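You operate a simulated robot arm through the tools that you are given. There is no shell and no other tool. Be economical: measure what you need, move in short steps, check, and stop when the job is done.

You run a simulated two-armed robot. Do the job below in one go: nothing can be reset, and whatever is moved stays where it is left.

TASK
Close the upper chest drawer. Fetch the pink cloth from the top of the green bench and set it on the top of the orange bench. Take the small eye bolt from the top of the blue bench and leave it on top of the green rubber roller. Screw the lid back on the white jar. Put the blue brush from the top of the blue bench on the finish card. Fetch the orange foam pad and set it on the top of the purple stand. Put the purple wax bar on the green tray. Lift the lid of the white case open. Any order will do.

The check looks at the end state, three seconds after you hand in, the way a careful person would. Anything else that was tipped, shoved, dropped, spilled or broken makes it a failure. A push-on lid holds only when it is set on centred and level and pressed home; a screw cap is set on level and turned clockwise until tight. Flat cloth is picked up by pressing the open fingertips on it (5 to 10 N) and closing them slowly along it; thin cloth reads only 2 to 8 mm in the jaws.

THE ROBOT
Two 7-joint arms with two-finger parallel grippers on one trunk, on a base that drives. Base frame: it is fixed to the floor where the robot stands at the start and does not move with it; the origin is under the middle of the robot, x ahead of it, y to its left, z up; the surface under the hand at the start is at about z = 0.85. Readings come in m, rad, newtons and seconds.
The left shoulder is at the start at [0.02, 0.17, 1.228], the right one opposite. With the tool pointing down near the work surface each hand reaches from about 0.1 to 0.66 m from the robot's upright axis, wherever it stands, measured 20 degrees to its own side. Places, roughly: blue brush (5x4x5 cm) [2.8, 0.8, 0.9]; finish card [0.75, -0.5, 0.75]; green rubber roller (6x6x5 cm) [2.4, 1, 0.9]; green tray (15x19x3 cm) [5.3, -0.1, 0.8]; lid of the white case [0.6, -0.8, 0.9]; orange foam pad (10x6x2 cm) [3.2, 1.6, 0.9]; pink cloth (7x5x4 cm) [1, 0.2, 0.9]; purple wax bar (10x4x3 cm) [4.4, 2, 1]; small eye bolt [2.25, 1, 1]; top of the orange bench [-0.1, 1.4, 0.8]; top of the purple stand (19x42 cm) [5.14, 5.5, 0.74]; upper chest drawer [0.5, -0.1, 0.9]; white jar [2.5, 1.25, 1]. Payload 3.8 kg a hand.
Tool frame (each hand has its own): the origin (TCP) lies between the finger pads and is the grasp point; the fingertips stand 0.03 m ahead of it; z points along the fingers, y is the line along which they close. Largest opening 0.11 m; finger width 0.02, thickness 0.01; the body of the gripper, 0.048 by 0.112 m, starts 0.055 m behind the TCP.
Orientation is that of the tool frame in the base frame, as [roll, pitch, yaw] about the fixed x, y, z axes, in that order (R = Rz(yaw) Ry(pitch) Rx(roll)). With the fingers straight down and closing along the base's y, the tool's x points along the base's -x, its y along +y and its z along -z.

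THE INTERFACE
- The arms move only by the tool move_arm. It takes "left_steps", "right_steps" or both (then of equal length, played together; a hand with none holds still); each is a list of rows, each a list of 7 numbers: the shift along the tool's x, y, z in m, then the turn, a rotation vector about the tool's x, y, z in rad, then the gripper command, from -1 (shut) to 1 (fully open), values between in proportion. In form: [[tx, ty, tz, wx, wy, wz, hand], ...]. A call has 1 to 10 rows; each row is the pose to reach, as a shift and turn from the pose commanded when the call began, along the tool's axes at that moment. Each row takes 0.2 s and may step no farther than 0.05 m and 0.15 rad from the row before; otherwise, or with a gripper value out of range, the whole call is refused. Where a pose cannot be reached the arm comes as near as it can. A force on the tool above 40 N (or 10 N above the force at the start of the call, whichever is more), or a blocked arm, ends the call early, and 0.2 s more pass. Each finger travels about 0.072 m/s and halts on what it meets, pressing with about 33 N; the grip force reading is that of the motor and also rises with nothing between the fingers. The clock runs only during rows and for 0.2 s after the last one: add rows that repeat a pose to give the fingers time. It gives the time, the measured TCP pose, the force on the tool (base axes), the opening and the grip force at its end, in the units of the frame above (readings bear some noise), with the torque about the TCP (base axes, N m) and any sound that the robot's microphone picked up.
- Cameras (640 x 400 px; columns grow to the right, rows downward): "scene" is now at [0.1023, 0.0245, 1.3853]; the picture's right is [0.42, -0.91, 0.00], its down [-0.55, -0.25, -0.80] and it looks along [0.72, 0.33, -0.60] (base axes); focal length 214 px, centre (320, 200). "left" rides on the left gripper at [0.072, -0.017, -0.103] in its tool frame; the picture's right is [0.23, 0.97, 0.00], its down [-0.76, 0.18, -0.62] and it looks along [-0.61, 0.14, 0.78] (tool axes); focal length 222 px, centre (320, 200). "right" rides on the right gripper at [0.072, 0.017, -0.103] in its tool frame; the picture's right is [-0.23, 0.97, 0.00], its down [-0.76, -0.18, -0.62] and it looks along [-0.61, -0.14, 0.78] (tool axes); focal length 222 px, centre (320, 200). There is no depth. A picture from a camera that has moved, and an enlarged one, comes with that camera's place and axes in the base frame and with its lens. The place of the scene camera against the robot may be out by one fixed shift of up to 0.025 m in any direction.
- camera(camera): a new picture of that camera. The clock stands still meanwhile.
- raise_lower(by): slides the trunk up (or, below 0, down) by that many m; the arms and the scene camera ride with it, the base frame stays. It gives what a move gives, with no picture.
- base_move(legs): drives the robot by 1 to 6 legs, each [ahead, turn to the left] in m and rad, along the robot's own axes; the way and the turn of a leg run together, so that a leg with both is an arc; at most 1.5 m and 3.142 rad a leg. The arms and the cameras ride along, it lands a little off, and it stops where it bumps. It gives what a move gives.
- turn_head(pan, tilt): turns the head with the scene camera to pan (to the left, within 1.396 rad either way) and tilt (down, from -0.506 to 1.204), counted from straight ahead of the robot. It gives what a move gives.
- inspect(camera, box): a new picture of the part [left, top, right, bottom] of that camera's present view, enlarged. The clock stands still meanwhile.
- close_job(): hands the job in; it is judged then, once.

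Go step by step. Nothing tells you exact positions but the pictures and the camera data: compare them with the known pose of the tool, close in by small moves and look again before you grip or let go. The budget is 196 turns and 172 pictures, counting those below and the enlarged ones. Unless the task says otherwise, let go and move clear before handing in.

The tools are called by a JSON object that holds its "method" and its "body". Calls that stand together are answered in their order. move_arm: Moves the arms, as the interface text tells. Its arguments: {"type":"object","properties":{"left_steps":{"type":"array"},"right_steps":{"type":"array"}},"required":[]} The other tools are called the same way: raise_lower (by) slides the trunk up or down; base_move (legs) drives the base; turn_head (pan, tilt) turns the head that bears the scene camera; camera (camera) takes a picture; inspect (camera, box) takes an enlarged picture of a part of a camera's view; close_job () hands the job in.

At the start:

```text
t: 0.0
left_eef_pos: [0.4178, -0.049, 1.2083]
left_orientation: [-3.141, 0.001, 3.141]
left_ft_force: [-0.2, 0.3, 0.0]
left_ft_torque: [0.02, 0.0, 0.01]
left_grip_width: 0.1099
left_finger_force: 0.1
right_eef_pos: [0.3403, -0.3474, 1.1983]
right_orientation: [3.141, -0.001, 3.141]
right_ft_force: [-0.5, 0.1, 0.4]
right_ft_torque: [-0.01, -0.02, 0.02]
right_grip_width: 0.1097
right_finger_force: 0.0
trunk travel left (down, up): [-0.325, 0.245]
robot x, y, heading: [0.0031, -0.0028, 0.001]
head pan, tilt: [0.431, 0.648]
```

scene: 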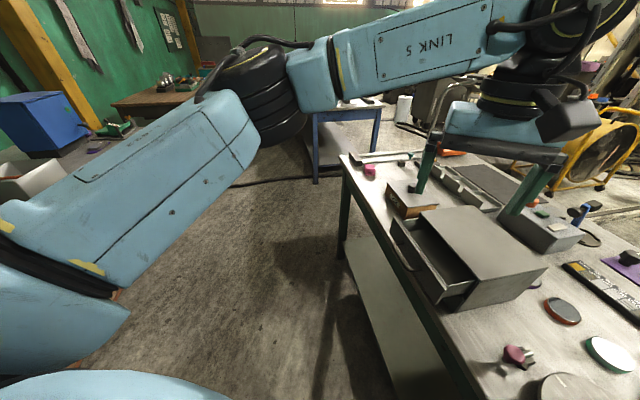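
right: 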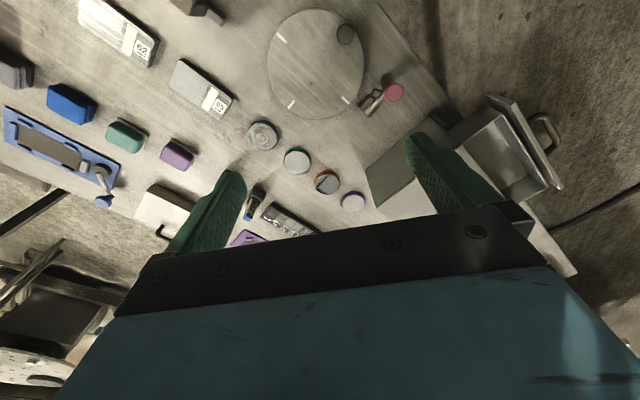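
left: 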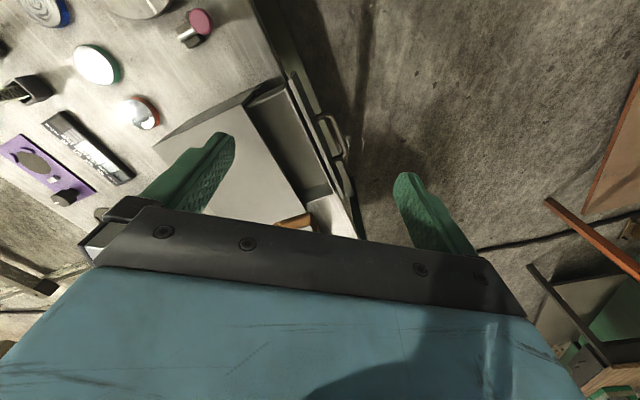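

I see a green bench ahead with the drawer chest and assorted items. I'll look around with the head before moving.

{"method": "turn_head", "body": {"pan": -0.5, "tilt": 0.75}}

{"method": "camera", "body": {"camera": "scene"}}

{"method": "turn_head", "body": {"pan": 0.5, "tilt": 0.3}}

{"method": "camera", "body": {"camera": "scene"}}

{"method": "turn_head", "body": {"pan": 1.39, "tilt": 0.5}}

{"method": "camera", "body": {"camera": "scene"}}

```text
t: 1.2
left_eef_pos: [0.4187, -0.0496, 1.2085]
left_orientation: [3.141, 0.0, 3.14]
left_ft_force: [0.8, 0.4, 0.3]
left_ft_torque: [0.0, 0.02, 0.01]
left_grip_width: 0.1099
left_finger_force: 0.1
right_eef_pos: [0.3399, -0.3476, 1.1984]
right_orientation: [-3.141, 0.0, -3.14]
right_ft_force: [0.5, -0.1, -0.3]
right_ft_torque: [-0.01, -0.01, 0.0]
right_grip_width: 0.1103
right_finger_force: 0.0
trunk travel left (down, up): [-0.325, 0.245]
robot x, y, heading: [-0.0019, 0.0016, 0.003]
head pan, tilt: [-0.499, 0.75]
```

```text
168 pictures are left
camera scene: at [0.0962, -0.0514, 1.3766], right [-0.48, -0.88, 0.0], down [-0.6, 0.33, -0.73], along [0.64, -0.35, -0.68], focal length 214 px, centre (320, 200)
```

scene: 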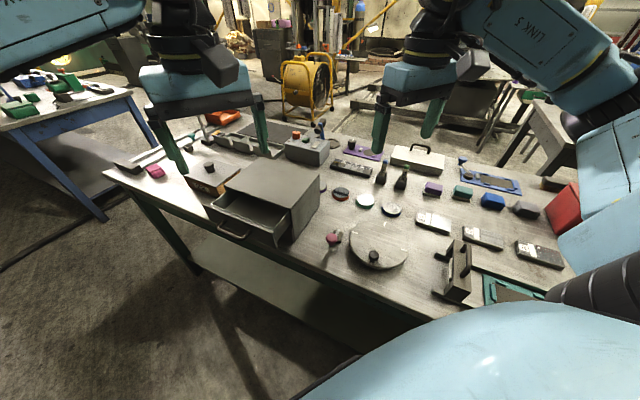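

```text
t: 2.5
left_eef_pos: [0.4193, -0.0492, 1.2081]
left_orientation: [3.141, 0.002, 3.141]
left_ft_force: [-0.1, 0.1, 1.0]
left_ft_torque: [0.01, 0.02, 0.01]
left_grip_width: 0.1099
left_finger_force: 0.0
right_eef_pos: [0.3398, -0.3477, 1.1982]
right_orientation: [-3.141, 0.001, 3.141]
right_ft_force: [-0.6, 0.1, 0.2]
right_ft_torque: [0.03, 0.01, -0.03]
right_grip_width: 0.1099
right_finger_force: 0.0
trunk travel left (down, up): [-0.325, 0.245]
robot x, y, heading: [0.0014, -0.0002, -0.001]
head pan, tilt: [0.499, 0.3]
```

```text
167 pictures are left
camera scene: at [0.1054, 0.0328, 1.417], right [0.48, -0.88, 0.0], down [-0.26, -0.14, -0.96], along [0.84, 0.46, -0.3], focal length 214 px, centre (320, 200)
```

scene: 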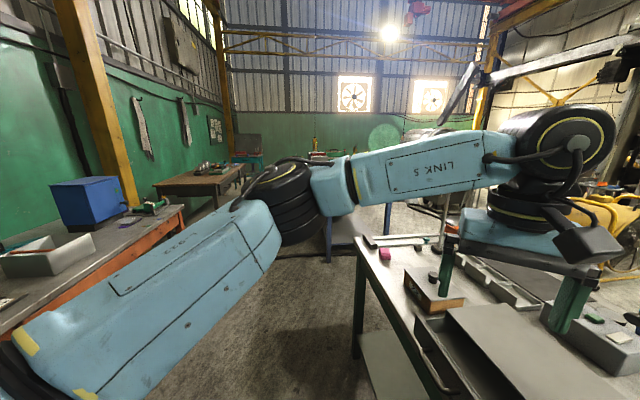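

```text
t: 3.7
left_eef_pos: [0.4189, -0.0492, 1.2085]
left_orientation: [-3.141, 0.0, -3.14]
left_ft_force: [0.0, 0.2, 0.1]
left_ft_torque: [0.03, 0.02, -0.01]
left_grip_width: 0.1102
left_finger_force: 0.1
right_eef_pos: [0.3408, -0.3475, 1.1989]
right_orientation: [3.14, -0.002, -3.141]
right_ft_force: [-0.1, -0.2, -0.8]
right_ft_torque: [-0.03, -0.01, 0.01]
right_grip_width: 0.1101
right_finger_force: 0.0
trunk travel left (down, up): [-0.325, 0.245]
robot x, y, heading: [-0.0023, 0.0026, -0.001]
head pan, tilt: [1.389, 0.499]
```

```text
166 pictures are left
camera scene: at [0.0399, 0.0777, 1.3986], right [0.98, -0.18, 0.0], down [-0.09, -0.47, -0.88], along [0.16, 0.86, -0.48], focal length 214 px, centre (320, 200)
```

scene: 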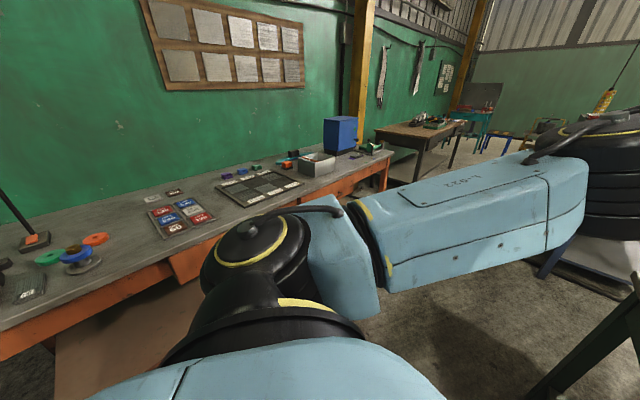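

The bench, drawer, case (white with handle), and cloth (pink, far left of bench) are visible. I'll enlarge the bench view.

{"method": "turn_head", "body": {"pan": -0.3, "tilt": 0.75}}

{"method": "inspect", "body": {"camera": "scene", "box": [20, 100, 340, 300]}}

{"method": "inspect", "body": {"camera": "scene", "box": [260, 80, 580, 280]}}

```text
t: 5.4
left_eef_pos: [0.4185, -0.049, 1.2089]
left_orientation: [3.141, -0.001, 3.14]
left_ft_force: [0.5, 0.6, -0.4]
left_ft_torque: [0.0, 0.04, 0.02]
left_grip_width: 0.11
left_finger_force: 0.0
right_eef_pos: [0.3402, -0.3478, 1.1982]
right_orientation: [3.141, 0.001, 3.141]
right_ft_force: [-0.3, -0.5, -0.1]
right_ft_torque: [0.01, 0.02, 0.0]
right_grip_width: 0.1099
right_finger_force: 0.2
trunk travel left (down, up): [-0.325, 0.245]
robot x, y, heading: [0.0025, -0.002, -0.002]
head pan, tilt: [-0.3, 0.75]
```

```text
2.00 times, centred on (180, 200) of scene
camera zoom: at [0.1026, -0.0362, 1.3766], right [-0.3, -0.96, 0.0], down [-0.65, 0.2, -0.73], along [0.7, -0.22, -0.68], focal length 429 px, centre (600, 200)
```

zoom: 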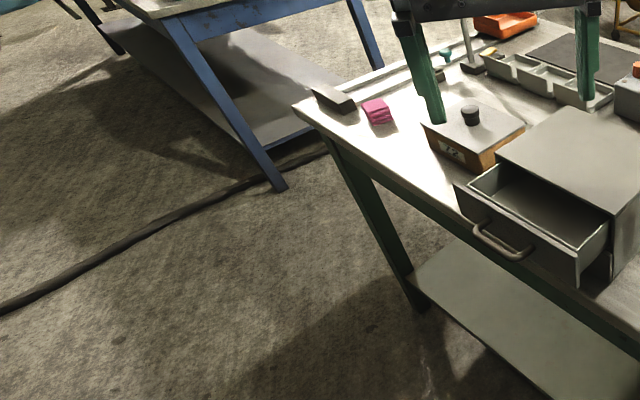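

```text
2.00 times, centred on (420, 180) of scene
camera zoom: at [0.1026, -0.0362, 1.3766], right [-0.3, -0.96, 0.0], down [-0.65, 0.2, -0.73], along [0.7, -0.22, -0.68], focal length 429 px, centre (120, 240)
```

zoom: 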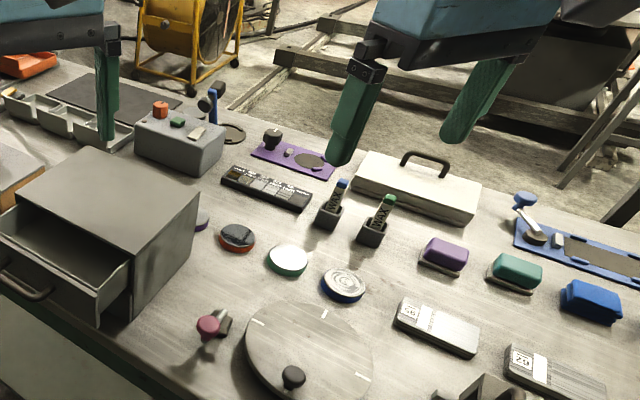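

The drawer front faces the bench's front edge, with outward normal roughly (-0.58, 0.81). I'll zoom the left camera to measure the drawer precisely.

{"method": "inspect", "body": {"camera": "left", "box": [140, 0, 460, 200]}}

{"method": "inspect", "body": {"camera": "right", "box": [200, 0, 600, 250]}}

```text
2.00 times, centred on (300, 100) of left
camera zoom: at [0.3462, -0.0672, 1.3113], right [-0.23, 0.97, 0.0], down [0.76, 0.18, 0.62], along [0.61, 0.14, -0.78], focal length 444 px, centre (360, 400)
```

zoom: 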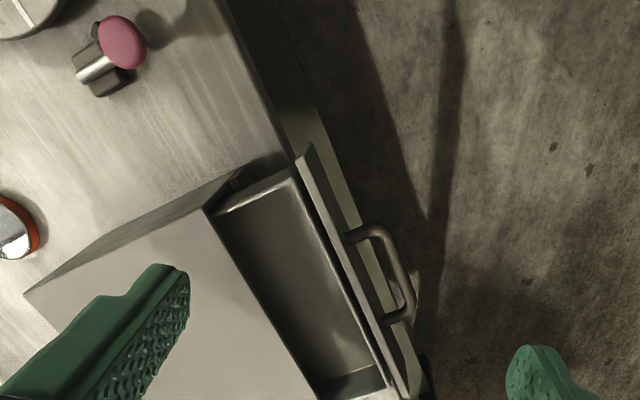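

```text
1.60 times, centred on (400, 125) of right
camera zoom: at [0.2682, -0.3313, 1.3024], right [0.23, 0.97, 0.0], down [0.76, -0.18, 0.62], along [0.61, -0.14, -0.78], focal length 355 px, centre (192, 320)
```

zoom: 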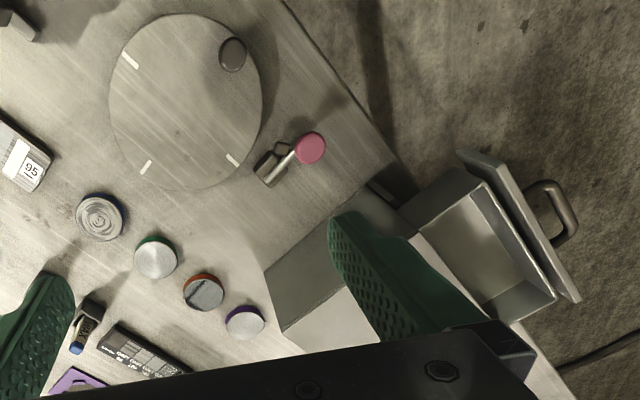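

Drawer front top is about z 0.93, its centre near (0.52, -0.02). I'll close the left fingers, turn the hand square to the drawer and go in front of the handle.

{"method": "move_arm", "body": {"left_steps": [[-0.005, 0.02, 0, 0, 0, 0.13, -1], [-0.01, 0.04, 0, 0, 0, 0.27, -1], [-0.015, 0.06, 0, 0, 0, 0.4, -1], [-0.02, 0.08, 0, 0, 0, 0.54, -1], [-0.025, 0.1, 0, 0, 0, 0.67, -1], [-0.03, 0.11, 0, 0, 0, 0.8, -1], [-0.036, 0.12, 0, 0, 0, 0.94, -1], [-0.036, 0.12, 0.03, 0, 0, 0.94, -1], [-0.036, 0.12, 0.07, 0, 0, 0.94, -1], [-0.036, 0.12, 0.11, 0, 0, 0.94, -1]]}}

{"method": "camera", "body": {"camera": "left"}}

```text
t: 7.6
left_eef_pos: [0.4549, 0.07, 1.0982]
left_orientation: [3.14, 0.0, 2.202]
left_ft_force: [-0.4, 0.0, 0.4]
left_ft_torque: [0.0, 0.02, 0.06]
left_grip_width: 0.0002
left_finger_force: 33.1
right_eef_pos: [0.3409, -0.3478, 1.1987]
right_orientation: [-3.141, -0.001, 3.141]
right_ft_force: [0.7, -0.4, -0.5]
right_ft_torque: [0.0, -0.03, -0.01]
right_grip_width: 0.1099
right_finger_force: 0.1
trunk travel left (down, up): [-0.325, 0.245]
robot x, y, heading: [0.0019, -0.0009, -0.001]
head pan, tilt: [-0.3, 0.75]
```

```text
161 pictures are left
camera left: at [0.3987, 0.1176, 1.2], right [0.65, 0.76, 0.0], down [0.59, -0.51, 0.62], along [0.47, -0.41, -0.78], focal length 222 px, centre (320, 200)
```

left: 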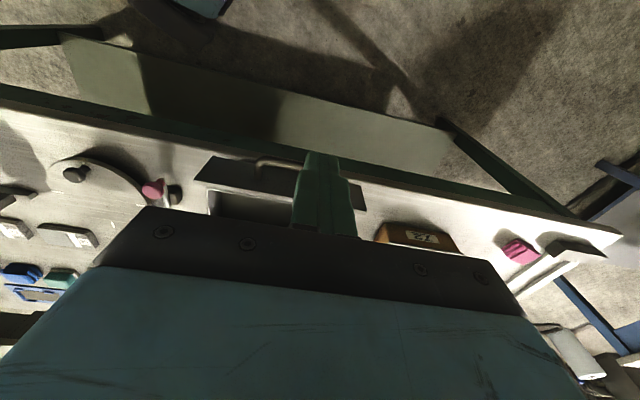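

I'll zoom to fix the handle's line.

{"method": "inspect", "body": {"camera": "left", "box": [160, 100, 400, 250]}}

```text
2.67 times, centred on (280, 175) of left
camera zoom: at [0.3987, 0.1176, 1.2], right [0.65, 0.76, 0.0], down [0.59, -0.51, 0.62], along [0.47, -0.41, -0.78], focal length 592 px, centre (427, 267)
```

zoom: 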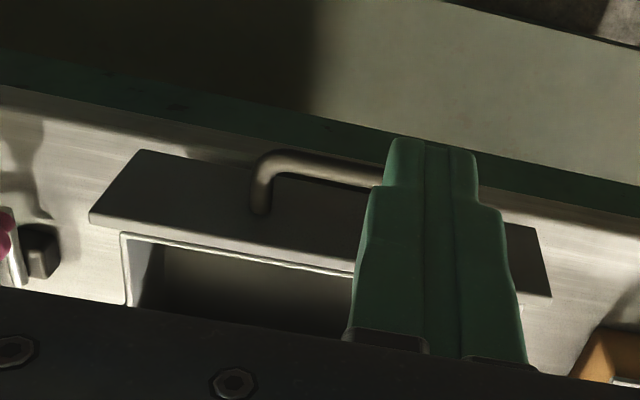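

{"method": "move_arm", "body": {"left_steps": [[0, -0.02, 0.04, 0, 0, 0, -1], [0, -0.02, 0.08, 0, 0, 0, -1], [0, -0.02, 0.12, 0, 0, 0, -1], [0, -0.02, 0.15, 0, 0, 0, -1], [0, -0.02, 0.173, 0, 0, 0, -1], [-0.02, -0.02, 0.173, 0, 0, 0, -1]]}}

{"method": "camera", "body": {"camera": "scene"}}

```text
t: 9.0
left_eef_pos: [0.4502, 0.0398, 0.9262]
left_orientation: [3.141, 0.001, 2.203]
left_ft_force: [-0.8, -0.7, 0.1]
left_ft_torque: [0.0, 0.02, -0.02]
left_grip_width: 0.0
left_finger_force: 33.6
right_eef_pos: [0.3414, -0.3484, 1.1984]
right_orientation: [3.141, 0.0, -3.141]
right_ft_force: [-0.5, -0.1, 0.6]
right_ft_torque: [0.0, 0.03, -0.01]
right_grip_width: 0.1102
right_finger_force: 0.0
trunk travel left (down, up): [-0.325, 0.245]
robot x, y, heading: [0.0014, 0.0001, 0.005]
head pan, tilt: [-0.3, 0.75]
```

```text
159 pictures are left
camera scene: at [0.1028, -0.0371, 1.3766], right [-0.3, -0.96, 0.0], down [-0.65, 0.2, -0.73], along [0.7, -0.22, -0.68], focal length 214 px, centre (320, 200)
```

scene: 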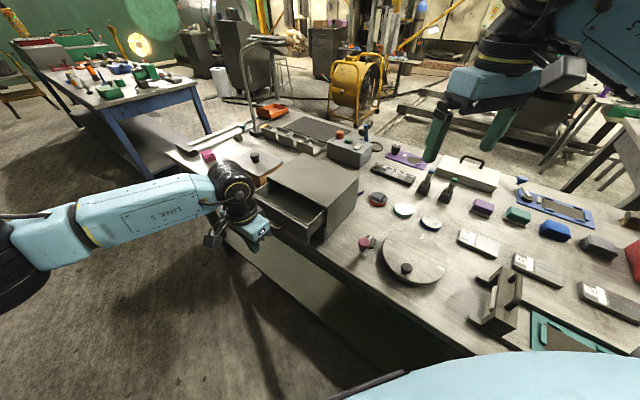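

The fist is in front of the handle; now I push the drawer in.

{"method": "move_arm", "body": {"left_steps": [[-0.015, 0, 0, 0, 0, 0, -1], [-0.03, 0, 0, 0, 0, 0, -1], [-0.045, 0, 0, 0, 0, 0, -1], [-0.06, 0, 0, 0, 0, 0, -1], [-0.075, 0, 0, 0, 0, 0, -1], [-0.09, 0, 0, 0, 0, 0, -1], [-0.105, 0, 0, 0, 0, 0, -1], [-0.12, 0, 0, 0, 0, 0, -1], [-0.135, 0, 0, 0, 0, 0, -1]]}}

{"method": "camera", "body": {"camera": "scene"}}

{"method": "camera", "body": {"camera": "left"}}

```text
t: 11.0
left_eef_pos: [0.503, -0.03, 0.9263]
left_orientation: [-3.141, 0.0, 2.203]
left_ft_force: [-0.5, -0.2, -0.5]
left_ft_torque: [0.01, 0.03, -0.02]
left_grip_width: 0.0
left_finger_force: 33.1
left hand out of reach, approached as far as the arm can: row 7, 8, 9
right_eef_pos: [0.3401, -0.3472, 1.1983]
right_orientation: [3.141, 0.001, 3.14]
right_ft_force: [0.6, -0.9, -0.3]
right_ft_torque: [0.04, -0.03, -0.02]
right_grip_width: 0.11
right_finger_force: 0.1
trunk travel left (down, up): [-0.325, 0.245]
robot x, y, heading: [-0.0013, -0.0017, -0.004]
head pan, tilt: [-0.3, 0.75]
```

```text
158 pictures are left
camera scene: at [0.1026, -0.0362, 1.3766], right [-0.3, -0.96, 0.0], down [-0.65, 0.2, -0.73], along [0.7, -0.22, -0.68], focal length 214 px, centre (320, 200)
```

scene: 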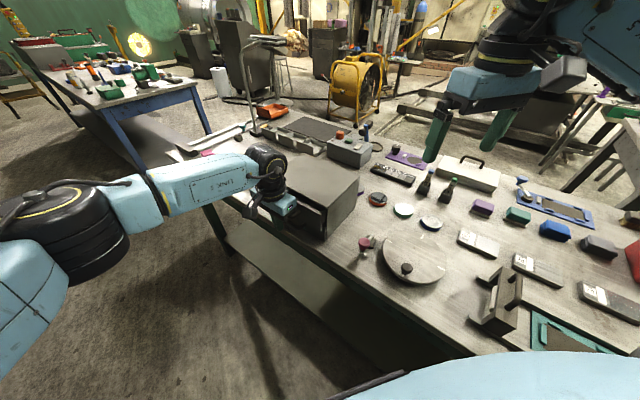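

```text
157 pictures are left
camera left: at [0.4466, 0.0183, 1.0285], right [0.65, 0.76, 0.0], down [0.59, -0.51, 0.62], along [0.47, -0.41, -0.78], focal length 222 px, centre (320, 200)
```

left: 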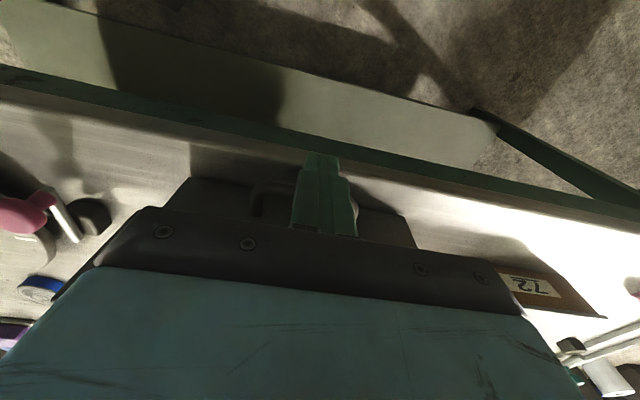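

The hand hit its reach limit before the drawer closed fully. I'll back off, raise, and turn the base to face the bench.

{"method": "move_arm", "body": {"left_steps": [[-0.06, 0, 0, 0, 0, 0, -1], [-0.02, 0, 0, 0, 0, 0, -1], [0.0, 0, -0.04, 0, 0, 0, -1], [0, 0, -0.08, 0, 0, 0, -1], [0, 0, -0.12, 0, 0, 0, -1], [0, 0, -0.16, 0, 0, 0, -1], [0, 0, -0.2, 0, 0, 0, -1], [0, 0, -0.24, 0, 0, 0, -1]]}}

{"method": "base_move", "body": {"legs": [[0, -0.6]]}}

{"method": "camera", "body": {"camera": "scene"}}

{"method": "camera", "body": {"camera": "left"}}

```text
refused: row 1 steps farther than a row can; nothing moved
```

```text
t: 12.0
left_eef_pos: [0.4997, -0.0531, 0.925]
left_orientation: [3.136, -0.025, 2.148]
left_ft_force: [-4.6, 4.3, 3.6]
left_ft_torque: [-0.12, -0.22, 0.08]
left_grip_width: 0.0001
left_finger_force: 33.3
right_eef_pos: [0.3166, -0.368, 1.1978]
right_orientation: [-3.141, -0.001, 3.074]
right_ft_force: [0.4, 1.1, 0.3]
right_ft_torque: [0.01, 0.02, -0.02]
right_grip_width: 0.1101
right_finger_force: 0.0
trunk travel left (down, up): [-0.325, 0.245]
robot x, y, heading: [0.0004, -0.0014, -0.066]
head pan, tilt: [-0.3, 0.75]
stopped in leg 1: the force on the tool passed its limit at 64 N (the readings are from after the stop); the commanded pose is now the measured one
```

```text
156 pictures are left
camera scene: at [0.0998, -0.0417, 1.3767], right [-0.36, -0.93, 0.0], down [-0.64, 0.24, -0.73], along [0.68, -0.26, -0.68], focal length 214 px, centre (320, 200)
```

scene: 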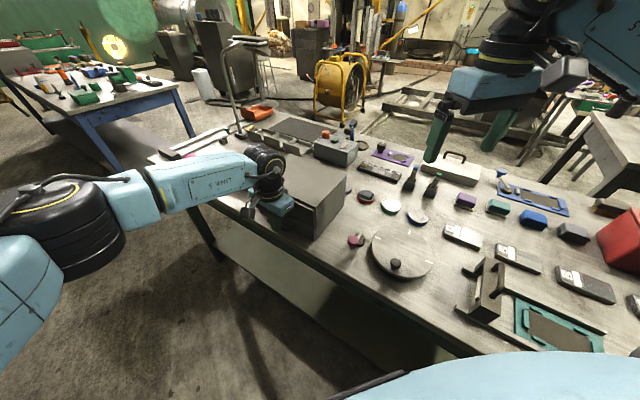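

```text
155 pictures are left
camera left: at [0.4473, -0.0047, 1.0292], right [0.69, 0.72, 0.01], down [0.57, -0.56, 0.61], along [0.44, -0.41, -0.8], focal length 222 px, centre (320, 200)
```

left: 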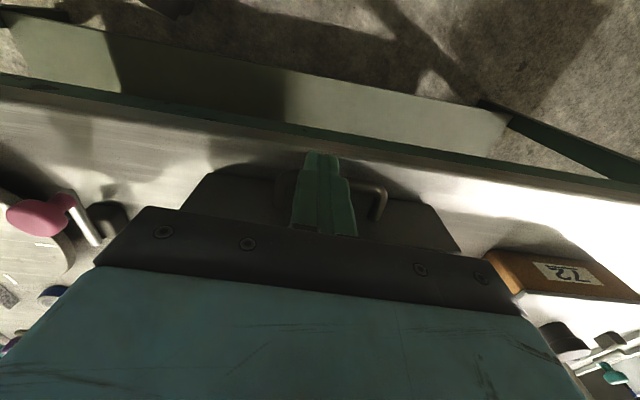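

My batched turn ran with the hand still low; it pushed the drawer further and stopped. I'll back the hand away and check that nothing shifted.

{"method": "move_arm", "body": {"left_steps": [[0.02, 0, 0, 0, 0, 0, -1], [0.05, 0, 0, 0, 0, 0, -1], [0.07, 0, -0.03, 0, 0, 0, -1], [0.07, 0, -0.07, 0, 0, 0, -1], [0.07, 0, -0.11, 0, 0, 0, -1], [0.07, 0, -0.15, 0, 0, 0, -1], [0.07, 0, -0.19, 0, 0, 0, -1], [0.07, 0, -0.23, 0, 0, 0, -1]]}}

{"method": "camera", "body": {"camera": "left"}}

{"method": "inspect", "body": {"camera": "scene", "box": [150, 90, 470, 290]}}

```text
t: 13.8
left_eef_pos: [0.4641, -0.0005, 1.1582]
left_orientation: [3.136, -0.024, 2.148]
left_ft_force: [0.4, 0.2, -0.1]
left_ft_torque: [0.01, 0.02, 0.04]
left_grip_width: 0.0
left_finger_force: 33.3
right_eef_pos: [0.3167, -0.3694, 1.1985]
right_orientation: [3.141, 0.002, 3.076]
right_ft_force: [-0.5, -0.1, 0.5]
right_ft_torque: [0.05, -0.01, 0.01]
right_grip_width: 0.1101
right_finger_force: 0.0
trunk travel left (down, up): [-0.325, 0.245]
robot x, y, heading: [-0.0005, 0.0046, -0.064]
head pan, tilt: [-0.3, 0.75]
```

```text
154 pictures are left
camera left: at [0.4116, 0.0485, 1.263], right [0.69, 0.72, 0.01], down [0.57, -0.56, 0.61], along [0.44, -0.41, -0.8], focal length 222 px, centre (320, 200)
```

left: 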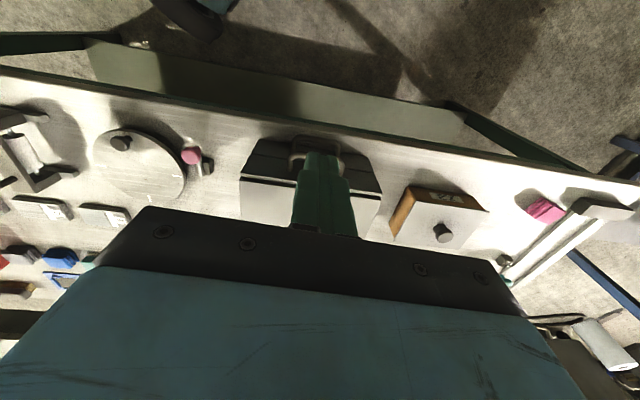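

```text
2.00 times, centred on (310, 190) of scene
camera zoom: at [0.1005, -0.0427, 1.3766], right [-0.36, -0.93, 0.0], down [-0.64, 0.24, -0.73], along [0.68, -0.26, -0.68], focal length 429 px, centre (340, 220)
```

zoom: 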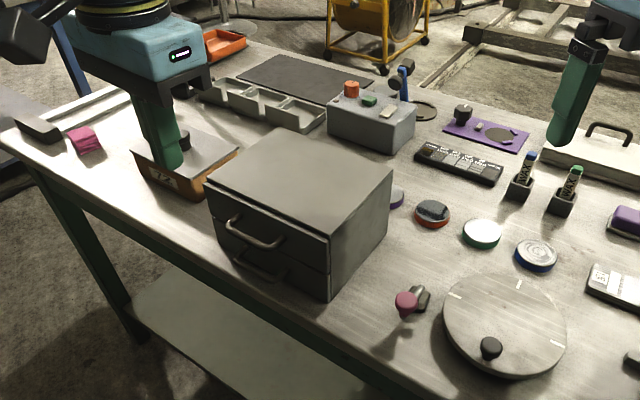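

{"method": "inspect", "body": {"camera": "left", "box": [210, 120, 410, 245]}}

{"method": "inspect", "body": {"camera": "scene", "box": [240, 150, 360, 245]}}

```text
3.20 times, centred on (310, 182) of left
camera zoom: at [0.4116, 0.0485, 1.263], right [0.69, 0.72, 0.01], down [0.57, -0.56, 0.61], along [0.44, -0.41, -0.8], focal length 711 px, centre (352, 256)
```

zoom: 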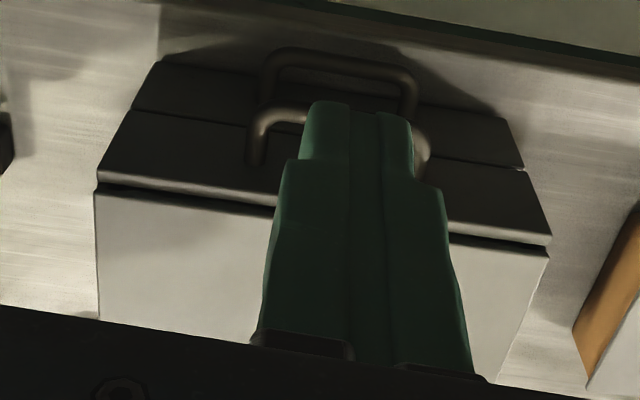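

```text
4.21 times, centred on (300, 198) of scene
camera zoom: at [0.1005, -0.0427, 1.3766], right [-0.36, -0.93, 0.0], down [-0.64, 0.24, -0.73], along [0.68, -0.26, -0.68], focal length 903 px, centre (404, 210)
```

zoom: 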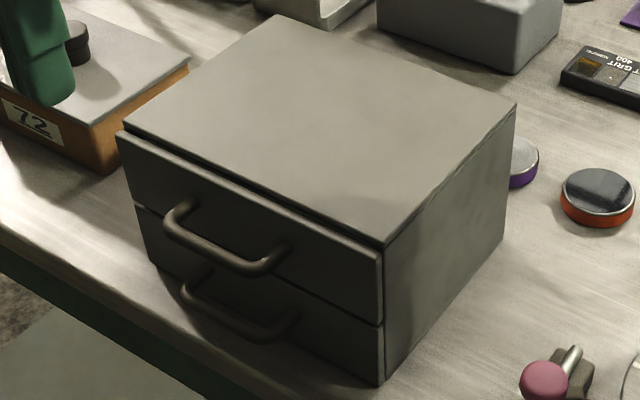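

The upper drawer looks almost flush. I'll turn the base with the hands high, then give it a final push and examine the case and cards.

{"method": "base_move", "body": {"legs": [[0, -0.8]]}}

{"method": "turn_head", "body": {"pan": -0.1, "tilt": 0.8}}

{"method": "camera", "body": {"camera": "scene"}}

{"method": "inspect", "body": {"camera": "scene", "box": [200, 60, 440, 210]}}

```text
t: 16.2
left_eef_pos: [0.3247, -0.3335, 1.1581]
left_orientation: [3.135, -0.021, 1.348]
left_ft_force: [0.2, -0.4, 0.5]
left_ft_torque: [-0.01, -0.03, -0.03]
left_grip_width: 0.0
left_finger_force: 32.9
right_eef_pos: [-0.0453, -0.4847, 1.1984]
right_orientation: [3.14, 0.0, 2.275]
right_ft_force: [-0.3, -0.9, 0.5]
right_ft_torque: [-0.01, -0.01, -0.01]
right_grip_width: 0.11
right_finger_force: 0.0
trunk travel left (down, up): [-0.325, 0.245]
robot x, y, heading: [0.0001, 0.0003, -0.861]
head pan, tilt: [-0.3, 0.75]
```

```text
t: 17.0
left_eef_pos: [0.324, -0.3332, 1.1593]
left_orientation: [3.137, -0.022, 1.348]
left_ft_force: [0.7, 0.4, -0.2]
left_ft_torque: [0.03, 0.02, -0.01]
left_grip_width: 0.0
left_finger_force: 32.5
right_eef_pos: [-0.0436, -0.4835, 1.1973]
right_orientation: [3.141, 0.0, 2.277]
right_ft_force: [-0.3, -0.9, 0.9]
right_ft_torque: [-0.01, -0.01, 0.0]
right_grip_width: 0.11
right_finger_force: 0.0
trunk travel left (down, up): [-0.325, 0.245]
robot x, y, heading: [0.0009, 0.0038, -0.859]
head pan, tilt: [-0.099, 0.799]
```

```text
150 pictures are left
camera scene: at [0.0622, -0.0937, 1.3726], right [-0.82, -0.57, 0.0], down [-0.41, 0.59, -0.7], along [0.4, -0.57, -0.72], focal length 214 px, centre (320, 200)
```

scene: 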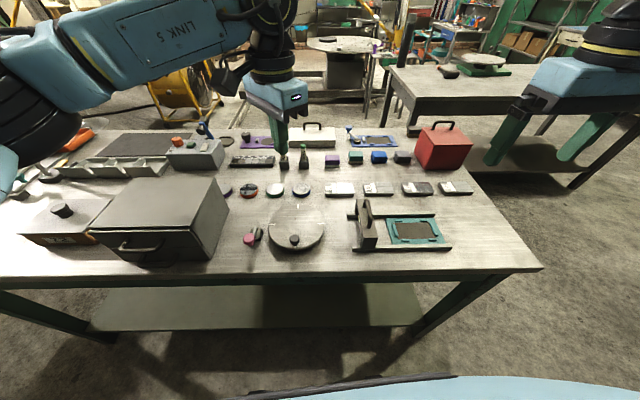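

```text
2.67 times, centred on (320, 135) of scene
camera zoom: at [0.0622, -0.0937, 1.3726], right [-0.82, -0.57, 0.0], down [-0.41, 0.59, -0.7], along [0.4, -0.57, -0.72], focal length 572 px, centre (320, 373)
```

zoom: 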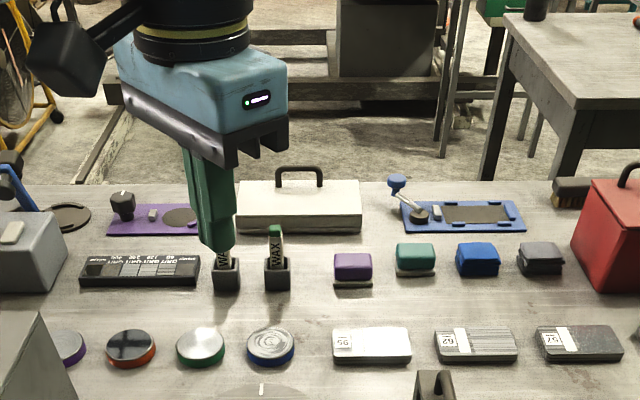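

Bench now seen squarely. I'll bring the left fist back in front of the upper drawer for a final straight push.

{"method": "move_arm", "body": {"left_steps": [[0.047, 0.005, 0, 0, 0, -0.107, -1], [0.095, 0.009, 0, 0, 0, -0.214, -1], [0.142, 0.014, 0, 0, 0, -0.32, -1], [0.19, 0.018, 0, 0, 0, -0.427, -1], [0.237, 0.023, 0, 0, 0, -0.534, -1], [0.285, 0.027, 0, 0, 0, -0.64, -1], [0.332, 0.032, 0, 0, 0, -0.747, -1], [0.379, 0.036, 0, 0, 0, -0.85, -1]]}}

```text
t: 18.8
left_eef_pos: [0.441, 0.0299, 1.1672]
left_orientation: [3.121, -0.012, 2.197]
left_ft_force: [0.4, 0.2, 0.1]
left_ft_torque: [-0.03, -0.02, 0.01]
left_grip_width: 0.0
left_finger_force: 32.2
right_eef_pos: [-0.0446, -0.483, 1.1997]
right_orientation: [-3.141, -0.002, 2.276]
right_ft_force: [0.6, 0.6, 0.2]
right_ft_torque: [-0.03, -0.03, -0.01]
right_grip_width: 0.1101
right_finger_force: 0.0
trunk travel left (down, up): [-0.325, 0.245]
robot x, y, heading: [0.0004, -0.0016, -0.867]
head pan, tilt: [-0.099, 0.799]
```

{"method": "move_arm", "body": {"left_steps": [[0, 0, 0.047, 0, 0, 0, -1], [0, 0, 0.094, 0, 0, 0, -1], [0, 0, 0.141, 0, 0, 0, -1], [0, 0, 0.188, 0, 0, 0, -1], [0, 0, 0.232, 0, 0, 0, -1], [-0.02, 0, 0.232, 0, 0, 0, -1], [-0.04, 0, 0.232, 0, 0, 0, -1], [-0.055, 0, 0.232, 0, 0, 0, -1], [-0.07, 0, 0.232, 0, 0, 0, -1], [-0.08, 0, 0.232, 0, 0, 0, -1]]}}

```text
t: 21.0
left_eef_pos: [0.4924, -0.0329, 0.9359]
left_orientation: [3.121, -0.01, 2.196]
left_ft_force: [-0.2, 0.4, -0.6]
left_ft_torque: [0.0, -0.01, 0.01]
left_grip_width: 0.0
left_finger_force: 33.1
right_eef_pos: [-0.0443, -0.4831, 1.1984]
right_orientation: [3.138, -0.003, 2.276]
right_ft_force: [-0.5, 0.3, 1.0]
right_ft_torque: [-0.02, 0.01, -0.03]
right_grip_width: 0.11
right_finger_force: 0.1
trunk travel left (down, up): [-0.325, 0.245]
robot x, y, heading: [0.0025, 0.0019, -0.861]
head pan, tilt: [-0.099, 0.799]
```

{"method": "move_arm", "body": {"left_steps": [[-0.008, 0, 0, 0, 0, 0, -1], [-0.016, 0, 0, 0, 0, 0, -1], [-0.022, 0, 0, 0, 0, 0, -1], [-0.028, 0, 0, 0, 0, 0, -1], [-0.034, 0, 0, 0, 0, 0, -1], [-0.038, 0, 0, 0, 0, 0, -1], [-0.042, 0, 0, 0, 0, 0, -1]]}}

```text
t: 22.2
left_eef_pos: [0.5056, -0.049, 0.9336]
left_orientation: [3.119, -0.032, 2.195]
left_ft_force: [-15.0, 16.8, 11.5]
left_ft_torque: [-0.51, -0.26, -0.21]
left_grip_width: 0.0
left_finger_force: 32.6
right_eef_pos: [-0.0459, -0.4834, 1.1985]
right_orientation: [3.141, 0.001, 2.279]
right_ft_force: [-0.3, -0.5, 1.3]
right_ft_torque: [0.0, -0.03, 0.0]
right_grip_width: 0.11
right_finger_force: 0.0
trunk travel left (down, up): [-0.325, 0.245]
robot x, y, heading: [-0.0001, 0.0028, -0.858]
head pan, tilt: [-0.099, 0.799]
stopped in row 5 (left hand): the force on the tool passed its limit at 46 N (the readings are from after the stop); the commanded pose is now the measured one
```

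The drawer is hard against its stop — closed. I'll back away, raise, and move the left hand aside to view the case.

{"method": "move_arm", "body": {"left_steps": [[0.03, 0, 0, 0, 0, 0, -1], [0.06, 0, 0, 0, 0, 0, -1], [0.06, 0, -0.045, 0, 0, 0, -1], [0.06, 0, -0.09, 0, 0, 0, -1], [0.06, 0, -0.135, 0, 0, 0, -1], [0.06, 0, -0.18, 0, 0, 0, -1], [0.06, 0, -0.22, 0, 0, 0, -1]]}}

{"method": "inspect", "body": {"camera": "scene", "box": [220, 90, 420, 215]}}

{"method": "inspect", "body": {"camera": "scene", "box": [0, 120, 240, 270]}}

```text
t: 23.8
left_eef_pos: [0.4734, -0.0126, 1.1553]
left_orientation: [3.12, -0.031, 2.196]
left_ft_force: [-0.5, -0.2, 0.4]
left_ft_torque: [-0.02, -0.02, 0.0]
left_grip_width: 0.0001
left_finger_force: 32.4
right_eef_pos: [-0.0444, -0.4851, 1.1982]
right_orientation: [-3.142, -0.001, 2.276]
right_ft_force: [0.0, -0.7, 0.6]
right_ft_torque: [0.02, -0.01, 0.0]
right_grip_width: 0.1102
right_finger_force: 0.0
trunk travel left (down, up): [-0.325, 0.245]
robot x, y, heading: [-0.0011, -0.0004, -0.861]
head pan, tilt: [-0.099, 0.799]
```

```text
3.20 times, centred on (320, 152) of scene
camera zoom: at [0.0614, -0.0931, 1.3727], right [-0.82, -0.57, 0.0], down [-0.41, 0.59, -0.7], along [0.4, -0.57, -0.72], focal length 686 px, centre (320, 352)
```

zoom: 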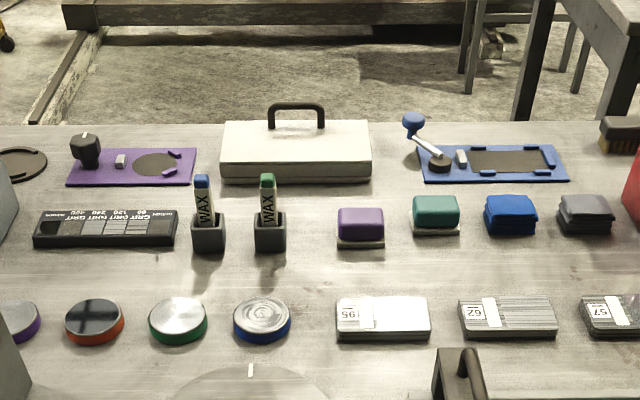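

```text
2.67 times, centred on (120, 195) of scene
camera zoom: at [0.0614, -0.0931, 1.3727], right [-0.82, -0.57, 0.0], down [-0.41, 0.59, -0.7], along [0.4, -0.57, -0.72], focal length 572 px, centre (853, 213)
```

zoom: 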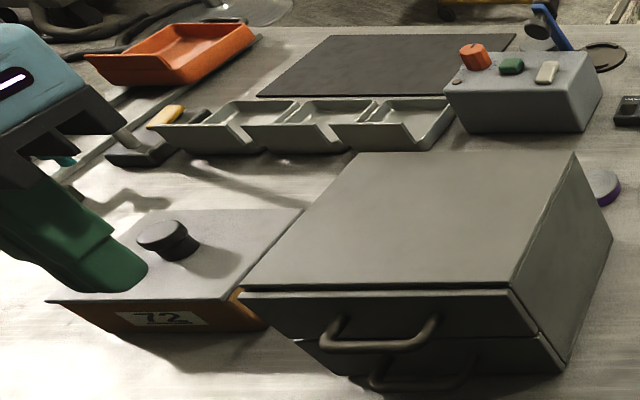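

Drawer is closed. Case handle is near the bench's far edge, so the case and finish card must be worked from the far side later. First the pink cloth: drive along the bench to its left end.

{"method": "base_move", "body": {"legs": [[0, 1.47], [0.68, 0], [0, -1.4]]}}

{"method": "turn_head", "body": {"pan": 0.3, "tilt": 0.8}}

{"method": "camera", "body": {"camera": "scene"}}

{"method": "camera", "body": {"camera": "left"}}

```text
t: 34.5
left_eef_pos: [1.0313, 0.3991, 1.1548]
left_orientation: [3.119, -0.029, 2.257]
left_ft_force: [0.5, -0.7, 0.0]
left_ft_torque: [0.02, 0.03, 0.01]
left_grip_width: 0.0003
left_finger_force: 33.1
right_eef_pos: [0.5452, -0.1044, 1.1993]
right_orientation: [-3.14, 0.0, 2.341]
right_ft_force: [-0.4, -0.2, 0.0]
right_ft_torque: [0.02, 0.01, 0.01]
right_grip_width: 0.1098
right_finger_force: 0.1
trunk travel left (down, up): [-0.325, 0.245]
robot x, y, heading: [0.5558, 0.3854, -0.794]
head pan, tilt: [-0.099, 0.799]
```

```text
t: 35.4
left_eef_pos: [1.0309, 0.3989, 1.155]
left_orientation: [3.119, -0.029, 2.258]
left_ft_force: [0.7, -0.8, 0.3]
left_ft_torque: [0.02, -0.01, -0.01]
left_grip_width: 0.0
left_finger_force: 33.3
right_eef_pos: [0.5441, -0.1041, 1.1985]
right_orientation: [-3.141, -0.001, 2.34]
right_ft_force: [-0.8, 0.0, 0.1]
right_ft_torque: [0.01, -0.01, 0.02]
right_grip_width: 0.1102
right_finger_force: 0.1
trunk travel left (down, up): [-0.325, 0.245]
robot x, y, heading: [0.5591, 0.3831, -0.801]
head pan, tilt: [0.3, 0.799]
```

```text
146 pictures are left
camera scene: at [0.6449, 0.317, 1.3726], right [-0.48, -0.88, 0.0], down [-0.63, 0.34, -0.7], along [0.61, -0.33, -0.72], focal length 214 px, centre (320, 200)
```

scene: 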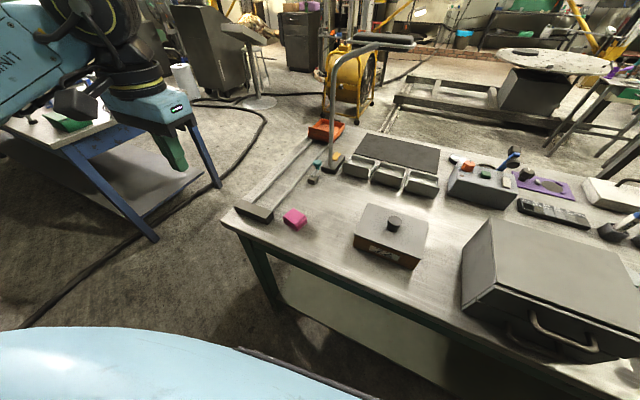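

```text
145 pictures are left
camera left: at [0.9726, 0.4395, 1.2592], right [0.61, 0.79, 0.03], down [0.62, -0.5, 0.6], along [0.49, -0.35, -0.8], focal length 222 px, centre (320, 200)
```

left: 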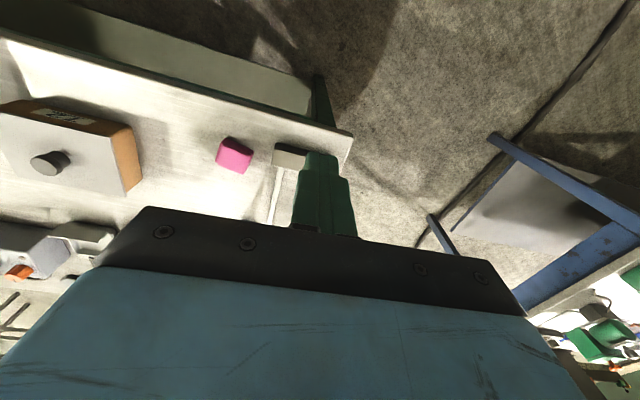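

Cloth is near (1.03, 0.20). I'll move the open left hand above it.

{"method": "move_arm", "body": {"left_steps": [[-0.03, -0.025, 0, 0, 0, 0, 0], [-0.06, -0.05, 0, 0, 0, 0, 0.6], [-0.09, -0.075, 0, 0, 0, 0, 0.7], [-0.12, -0.1, 0.02, 0, 0, 0, 0.7], [-0.145, -0.12, 0.06, 0, 0, 0, 0.7], [-0.15, -0.126, 0.1, 0, 0, 0, 0.7]]}}

{"method": "camera", "body": {"camera": "left"}}

```text
refused: row 5 steps farther than a row can; nothing moved
```

```text
144 pictures are left
camera left: at [0.9726, 0.4395, 1.2592], right [0.61, 0.79, 0.03], down [0.62, -0.5, 0.6], along [0.49, -0.35, -0.8], focal length 222 px, centre (320, 200)
```

left: 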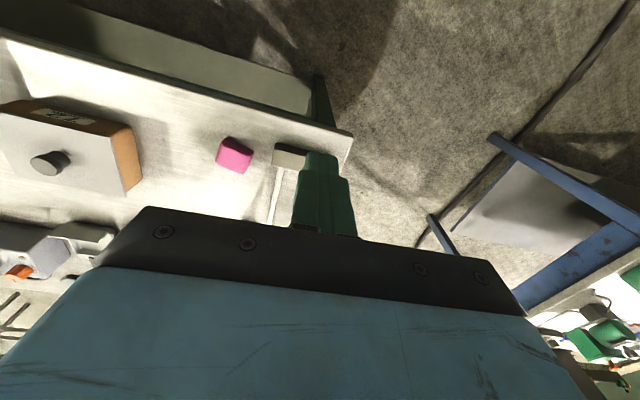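

{"method": "move_arm", "body": {"left_steps": [[-0.03, -0.025, 0, 0.01, -0.01, 0, 0], [-0.06, -0.05, 0, 0.0226, -0.029, 0, 0.6], [-0.09, -0.075, 0, 0.0226, -0.029, 0, 0.7], [-0.12, -0.1, 0.02, 0.0226, -0.029, 0, 0.7], [-0.14, -0.115, 0.05, 0.0226, -0.029, 0, 0.7], [-0.154, -0.126, 0.08, 0.0226, -0.029, 0, 0.7], [-0.154, -0.126, 0.12, 0.0226, -0.029, 0, 0.7]]}}

{"method": "camera", "body": {"camera": "left"}}

```text
t: 37.0
left_eef_pos: [1.0315, 0.2035, 1.0273]
left_orientation: [-3.139, -0.001, 2.258]
left_ft_force: [0.1, 0.1, 0.1]
left_ft_torque: [0.03, 0.01, -0.03]
left_grip_width: 0.0934
left_finger_force: 0.1
right_eef_pos: [0.5452, -0.1042, 1.1988]
right_orientation: [3.141, -0.003, 2.339]
right_ft_force: [-1.1, -0.4, -0.8]
right_ft_torque: [0.01, -0.02, 0.0]
right_grip_width: 0.1099
right_finger_force: 0.1
trunk travel left (down, up): [-0.325, 0.245]
robot x, y, heading: [0.559, 0.3804, -0.796]
head pan, tilt: [0.3, 0.799]
```

```text
143 pictures are left
camera left: at [0.9727, 0.2481, 1.129], right [0.61, 0.79, 0.0], down [0.62, -0.47, 0.62], along [0.49, -0.38, -0.78], focal length 222 px, centre (320, 200)
```

left: 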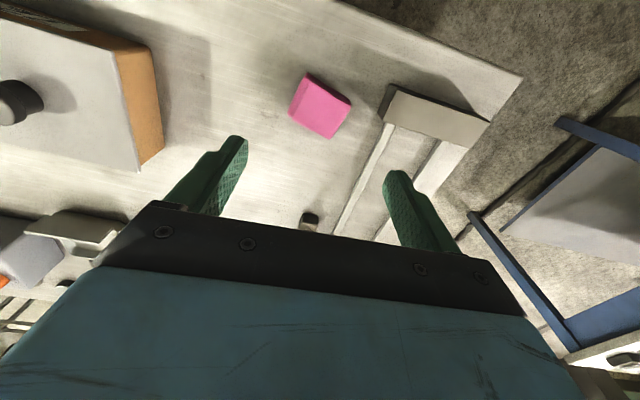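

Cloth is directly beneath. I'll align to its edges (turn ~0.27) and descend.

{"method": "move_arm", "body": {"left_steps": [[0, 0, 0.03, 0, 0, 0.13, 0.75], [0, 0, 0.06, 0, 0, 0.26, 0.75], [0, 0, 0.09, 0, 0, 0.26, 0.75], [0, 0, 0.115, 0, 0, 0.26, 0.75], [0, 0, 0.132, 0, 0, 0.26, 0.75], [0, 0, 0.14, 0, 0, 0.26, 0.75]]}}

{"method": "camera", "body": {"camera": "left"}}

```text
t: 38.4
left_eef_pos: [1.0318, 0.2031, 0.8889]
left_orientation: [-3.141, 0.0, 1.996]
left_ft_force: [-0.5, 0.8, -0.9]
left_ft_torque: [-0.02, 0.0, 0.01]
left_grip_width: 0.0964
left_finger_force: 0.1
right_eef_pos: [0.5451, -0.1054, 1.1988]
right_orientation: [-3.14, 0.0, 2.34]
right_ft_force: [0.2, 0.7, 0.0]
right_ft_torque: [-0.04, 0.0, -0.05]
right_grip_width: 0.11
right_finger_force: 0.1
trunk travel left (down, up): [-0.325, 0.245]
robot x, y, heading: [0.5539, 0.3806, -0.797]
head pan, tilt: [0.3, 0.799]
```

```text
142 pictures are left
camera left: at [0.986, 0.2617, 0.9917], right [0.79, 0.61, 0.0], down [0.48, -0.62, 0.62], along [0.38, -0.49, -0.78], focal length 222 px, centre (320, 200)
```

left: 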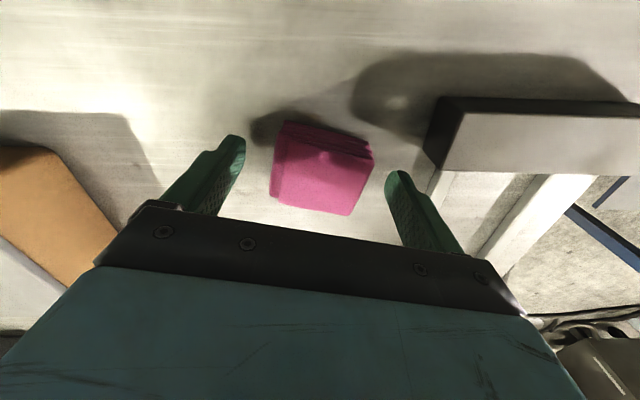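

Cloth stack sits between the fingers. Closing slowly.

{"method": "move_arm", "body": {"left_steps": [[0, 0, 0.004, 0, 0, 0, 0.5], [0, 0, 0.004, 0, 0, 0, 0.2], [0, 0, 0.004, 0, 0, 0, 0.0], [0, 0, 0.004, 0, 0, 0, -0.2], [0, 0, 0.004, 0, 0, 0, -0.4], [0, 0, 0.004, 0, 0, 0, -0.6], [0, 0, 0.004, 0, 0, 0, -1], [0, 0, 0.004, 0, 0, 0, -1]]}}

{"method": "camera", "body": {"camera": "left"}}

```text
t: 40.2
left_eef_pos: [1.0322, 0.2027, 0.884]
left_orientation: [-3.141, 0.0, 1.996]
left_ft_force: [0.4, -0.2, 0.6]
left_ft_torque: [-0.01, -0.04, 0.01]
left_grip_width: 0.0614
left_finger_force: 33.1
right_eef_pos: [0.5451, -0.1057, 1.1979]
right_orientation: [-3.141, -0.001, 2.341]
right_ft_force: [-0.6, 0.1, 0.3]
right_ft_torque: [0.01, 0.03, 0.02]
right_grip_width: 0.1101
right_finger_force: 0.0
trunk travel left (down, up): [-0.325, 0.245]
robot x, y, heading: [0.5572, 0.3821, -0.796]
head pan, tilt: [0.3, 0.799]
```

```text
141 pictures are left
camera left: at [0.9863, 0.2615, 0.9873], right [0.79, 0.61, 0.0], down [0.48, -0.62, 0.62], along [0.38, -0.49, -0.78], focal length 222 px, centre (320, 200)
```

left: 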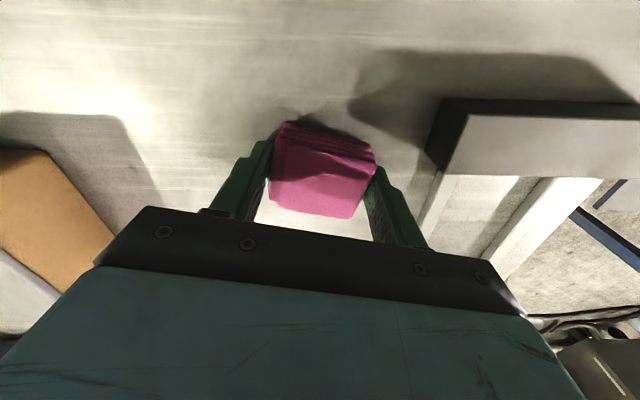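

Held at 61 mm. Lifting.

{"method": "move_arm", "body": {"left_steps": [[0, 0, -0.03, 0, 0, 0, -1], [0, 0, -0.07, 0, 0, 0, -1], [0, 0, -0.11, 0, 0, 0, -1], [0, 0, -0.15, 0, 0, 0, -1], [0, 0, -0.19, 0, 0, 0, -1], [0, 0, -0.23, 0, 0, 0, -1]]}}

{"method": "camera", "body": {"camera": "left"}}

```text
t: 41.6
left_eef_pos: [1.0297, 0.2052, 1.1123]
left_orientation: [3.141, 0.0, 1.998]
left_ft_force: [0.7, -0.1, -1.4]
left_ft_torque: [0.02, -0.01, 0.0]
left_grip_width: 0.0615
left_finger_force: 32.5
right_eef_pos: [0.5441, -0.1052, 1.1985]
right_orientation: [-3.141, -0.001, 2.341]
right_ft_force: [0.3, -0.8, 0.3]
right_ft_torque: [0.0, 0.01, 0.01]
right_grip_width: 0.1097
right_finger_force: 0.0
trunk travel left (down, up): [-0.325, 0.245]
robot x, y, heading: [0.5586, 0.38, -0.795]
head pan, tilt: [0.3, 0.799]
```

```text
140 pictures are left
camera left: at [0.9848, 0.2634, 1.2151], right [0.79, 0.61, 0.0], down [0.48, -0.62, 0.62], along [0.38, -0.49, -0.78], focal length 222 px, centre (320, 200)
```

left: 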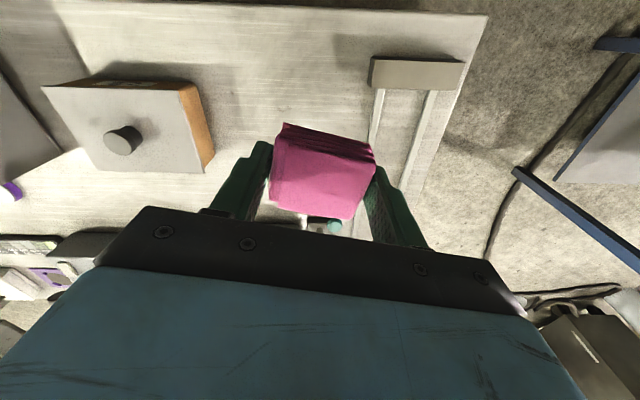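

Cloth is lifted. Now turn to face the orange bench.

{"method": "base_move", "body": {"legs": [[0, 3.0]]}}

{"method": "turn_head", "body": {"pan": 0.0, "tilt": 0.6}}

{"method": "camera", "body": {"camera": "scene"}}

```text
t: 49.1
left_eef_pos: [0.1004, 0.5986, 1.112]
left_orientation: [3.142, 0.0, -1.231]
left_ft_force: [-0.4, 0.6, -0.4]
left_ft_torque: [-0.04, 0.0, 0.0]
left_grip_width: 0.0612
left_finger_force: 33.3
right_eef_pos: [0.6117, 0.8665, 1.1994]
right_orientation: [-3.14, 0.0, -0.888]
right_ft_force: [0.6, 0.3, 0.0]
right_ft_torque: [0.02, -0.02, 0.03]
right_grip_width: 0.1098
right_finger_force: 0.1
trunk travel left (down, up): [-0.325, 0.245]
robot x, y, heading: [0.5541, 0.3821, 2.259]
head pan, tilt: [0.3, 0.799]
```

```text
t: 49.9
left_eef_pos: [0.1009, 0.6004, 1.1128]
left_orientation: [-3.141, 0.001, -1.228]
left_ft_force: [0.1, -0.1, -0.4]
left_ft_torque: [-0.01, 0.02, 0.01]
left_grip_width: 0.0611
left_finger_force: 32.9
right_eef_pos: [0.6113, 0.8657, 1.1971]
right_orientation: [3.141, -0.002, -0.887]
right_ft_force: [0.8, 0.2, -0.3]
right_ft_torque: [-0.01, 0.02, 0.05]
right_grip_width: 0.1098
right_finger_force: 0.1
trunk travel left (down, up): [-0.325, 0.245]
robot x, y, heading: [0.555, 0.3783, 2.26]
head pan, tilt: [0.0, 0.6]
```

```text
139 pictures are left
camera scene: at [0.49, 0.4551, 1.3895], right [0.77, 0.63, 0.0], down [0.36, -0.44, -0.82], along [-0.52, 0.64, -0.57], focal length 214 px, centre (320, 200)
```

scene: 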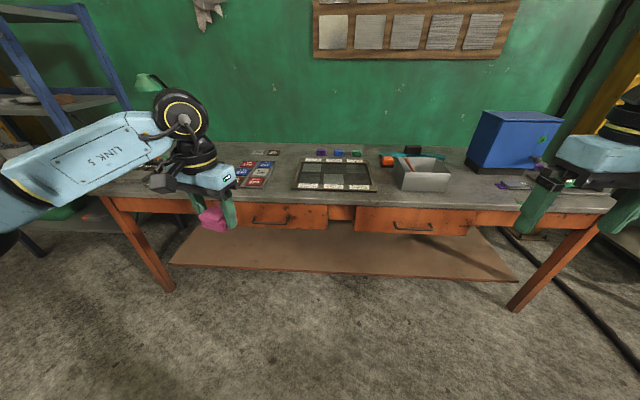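

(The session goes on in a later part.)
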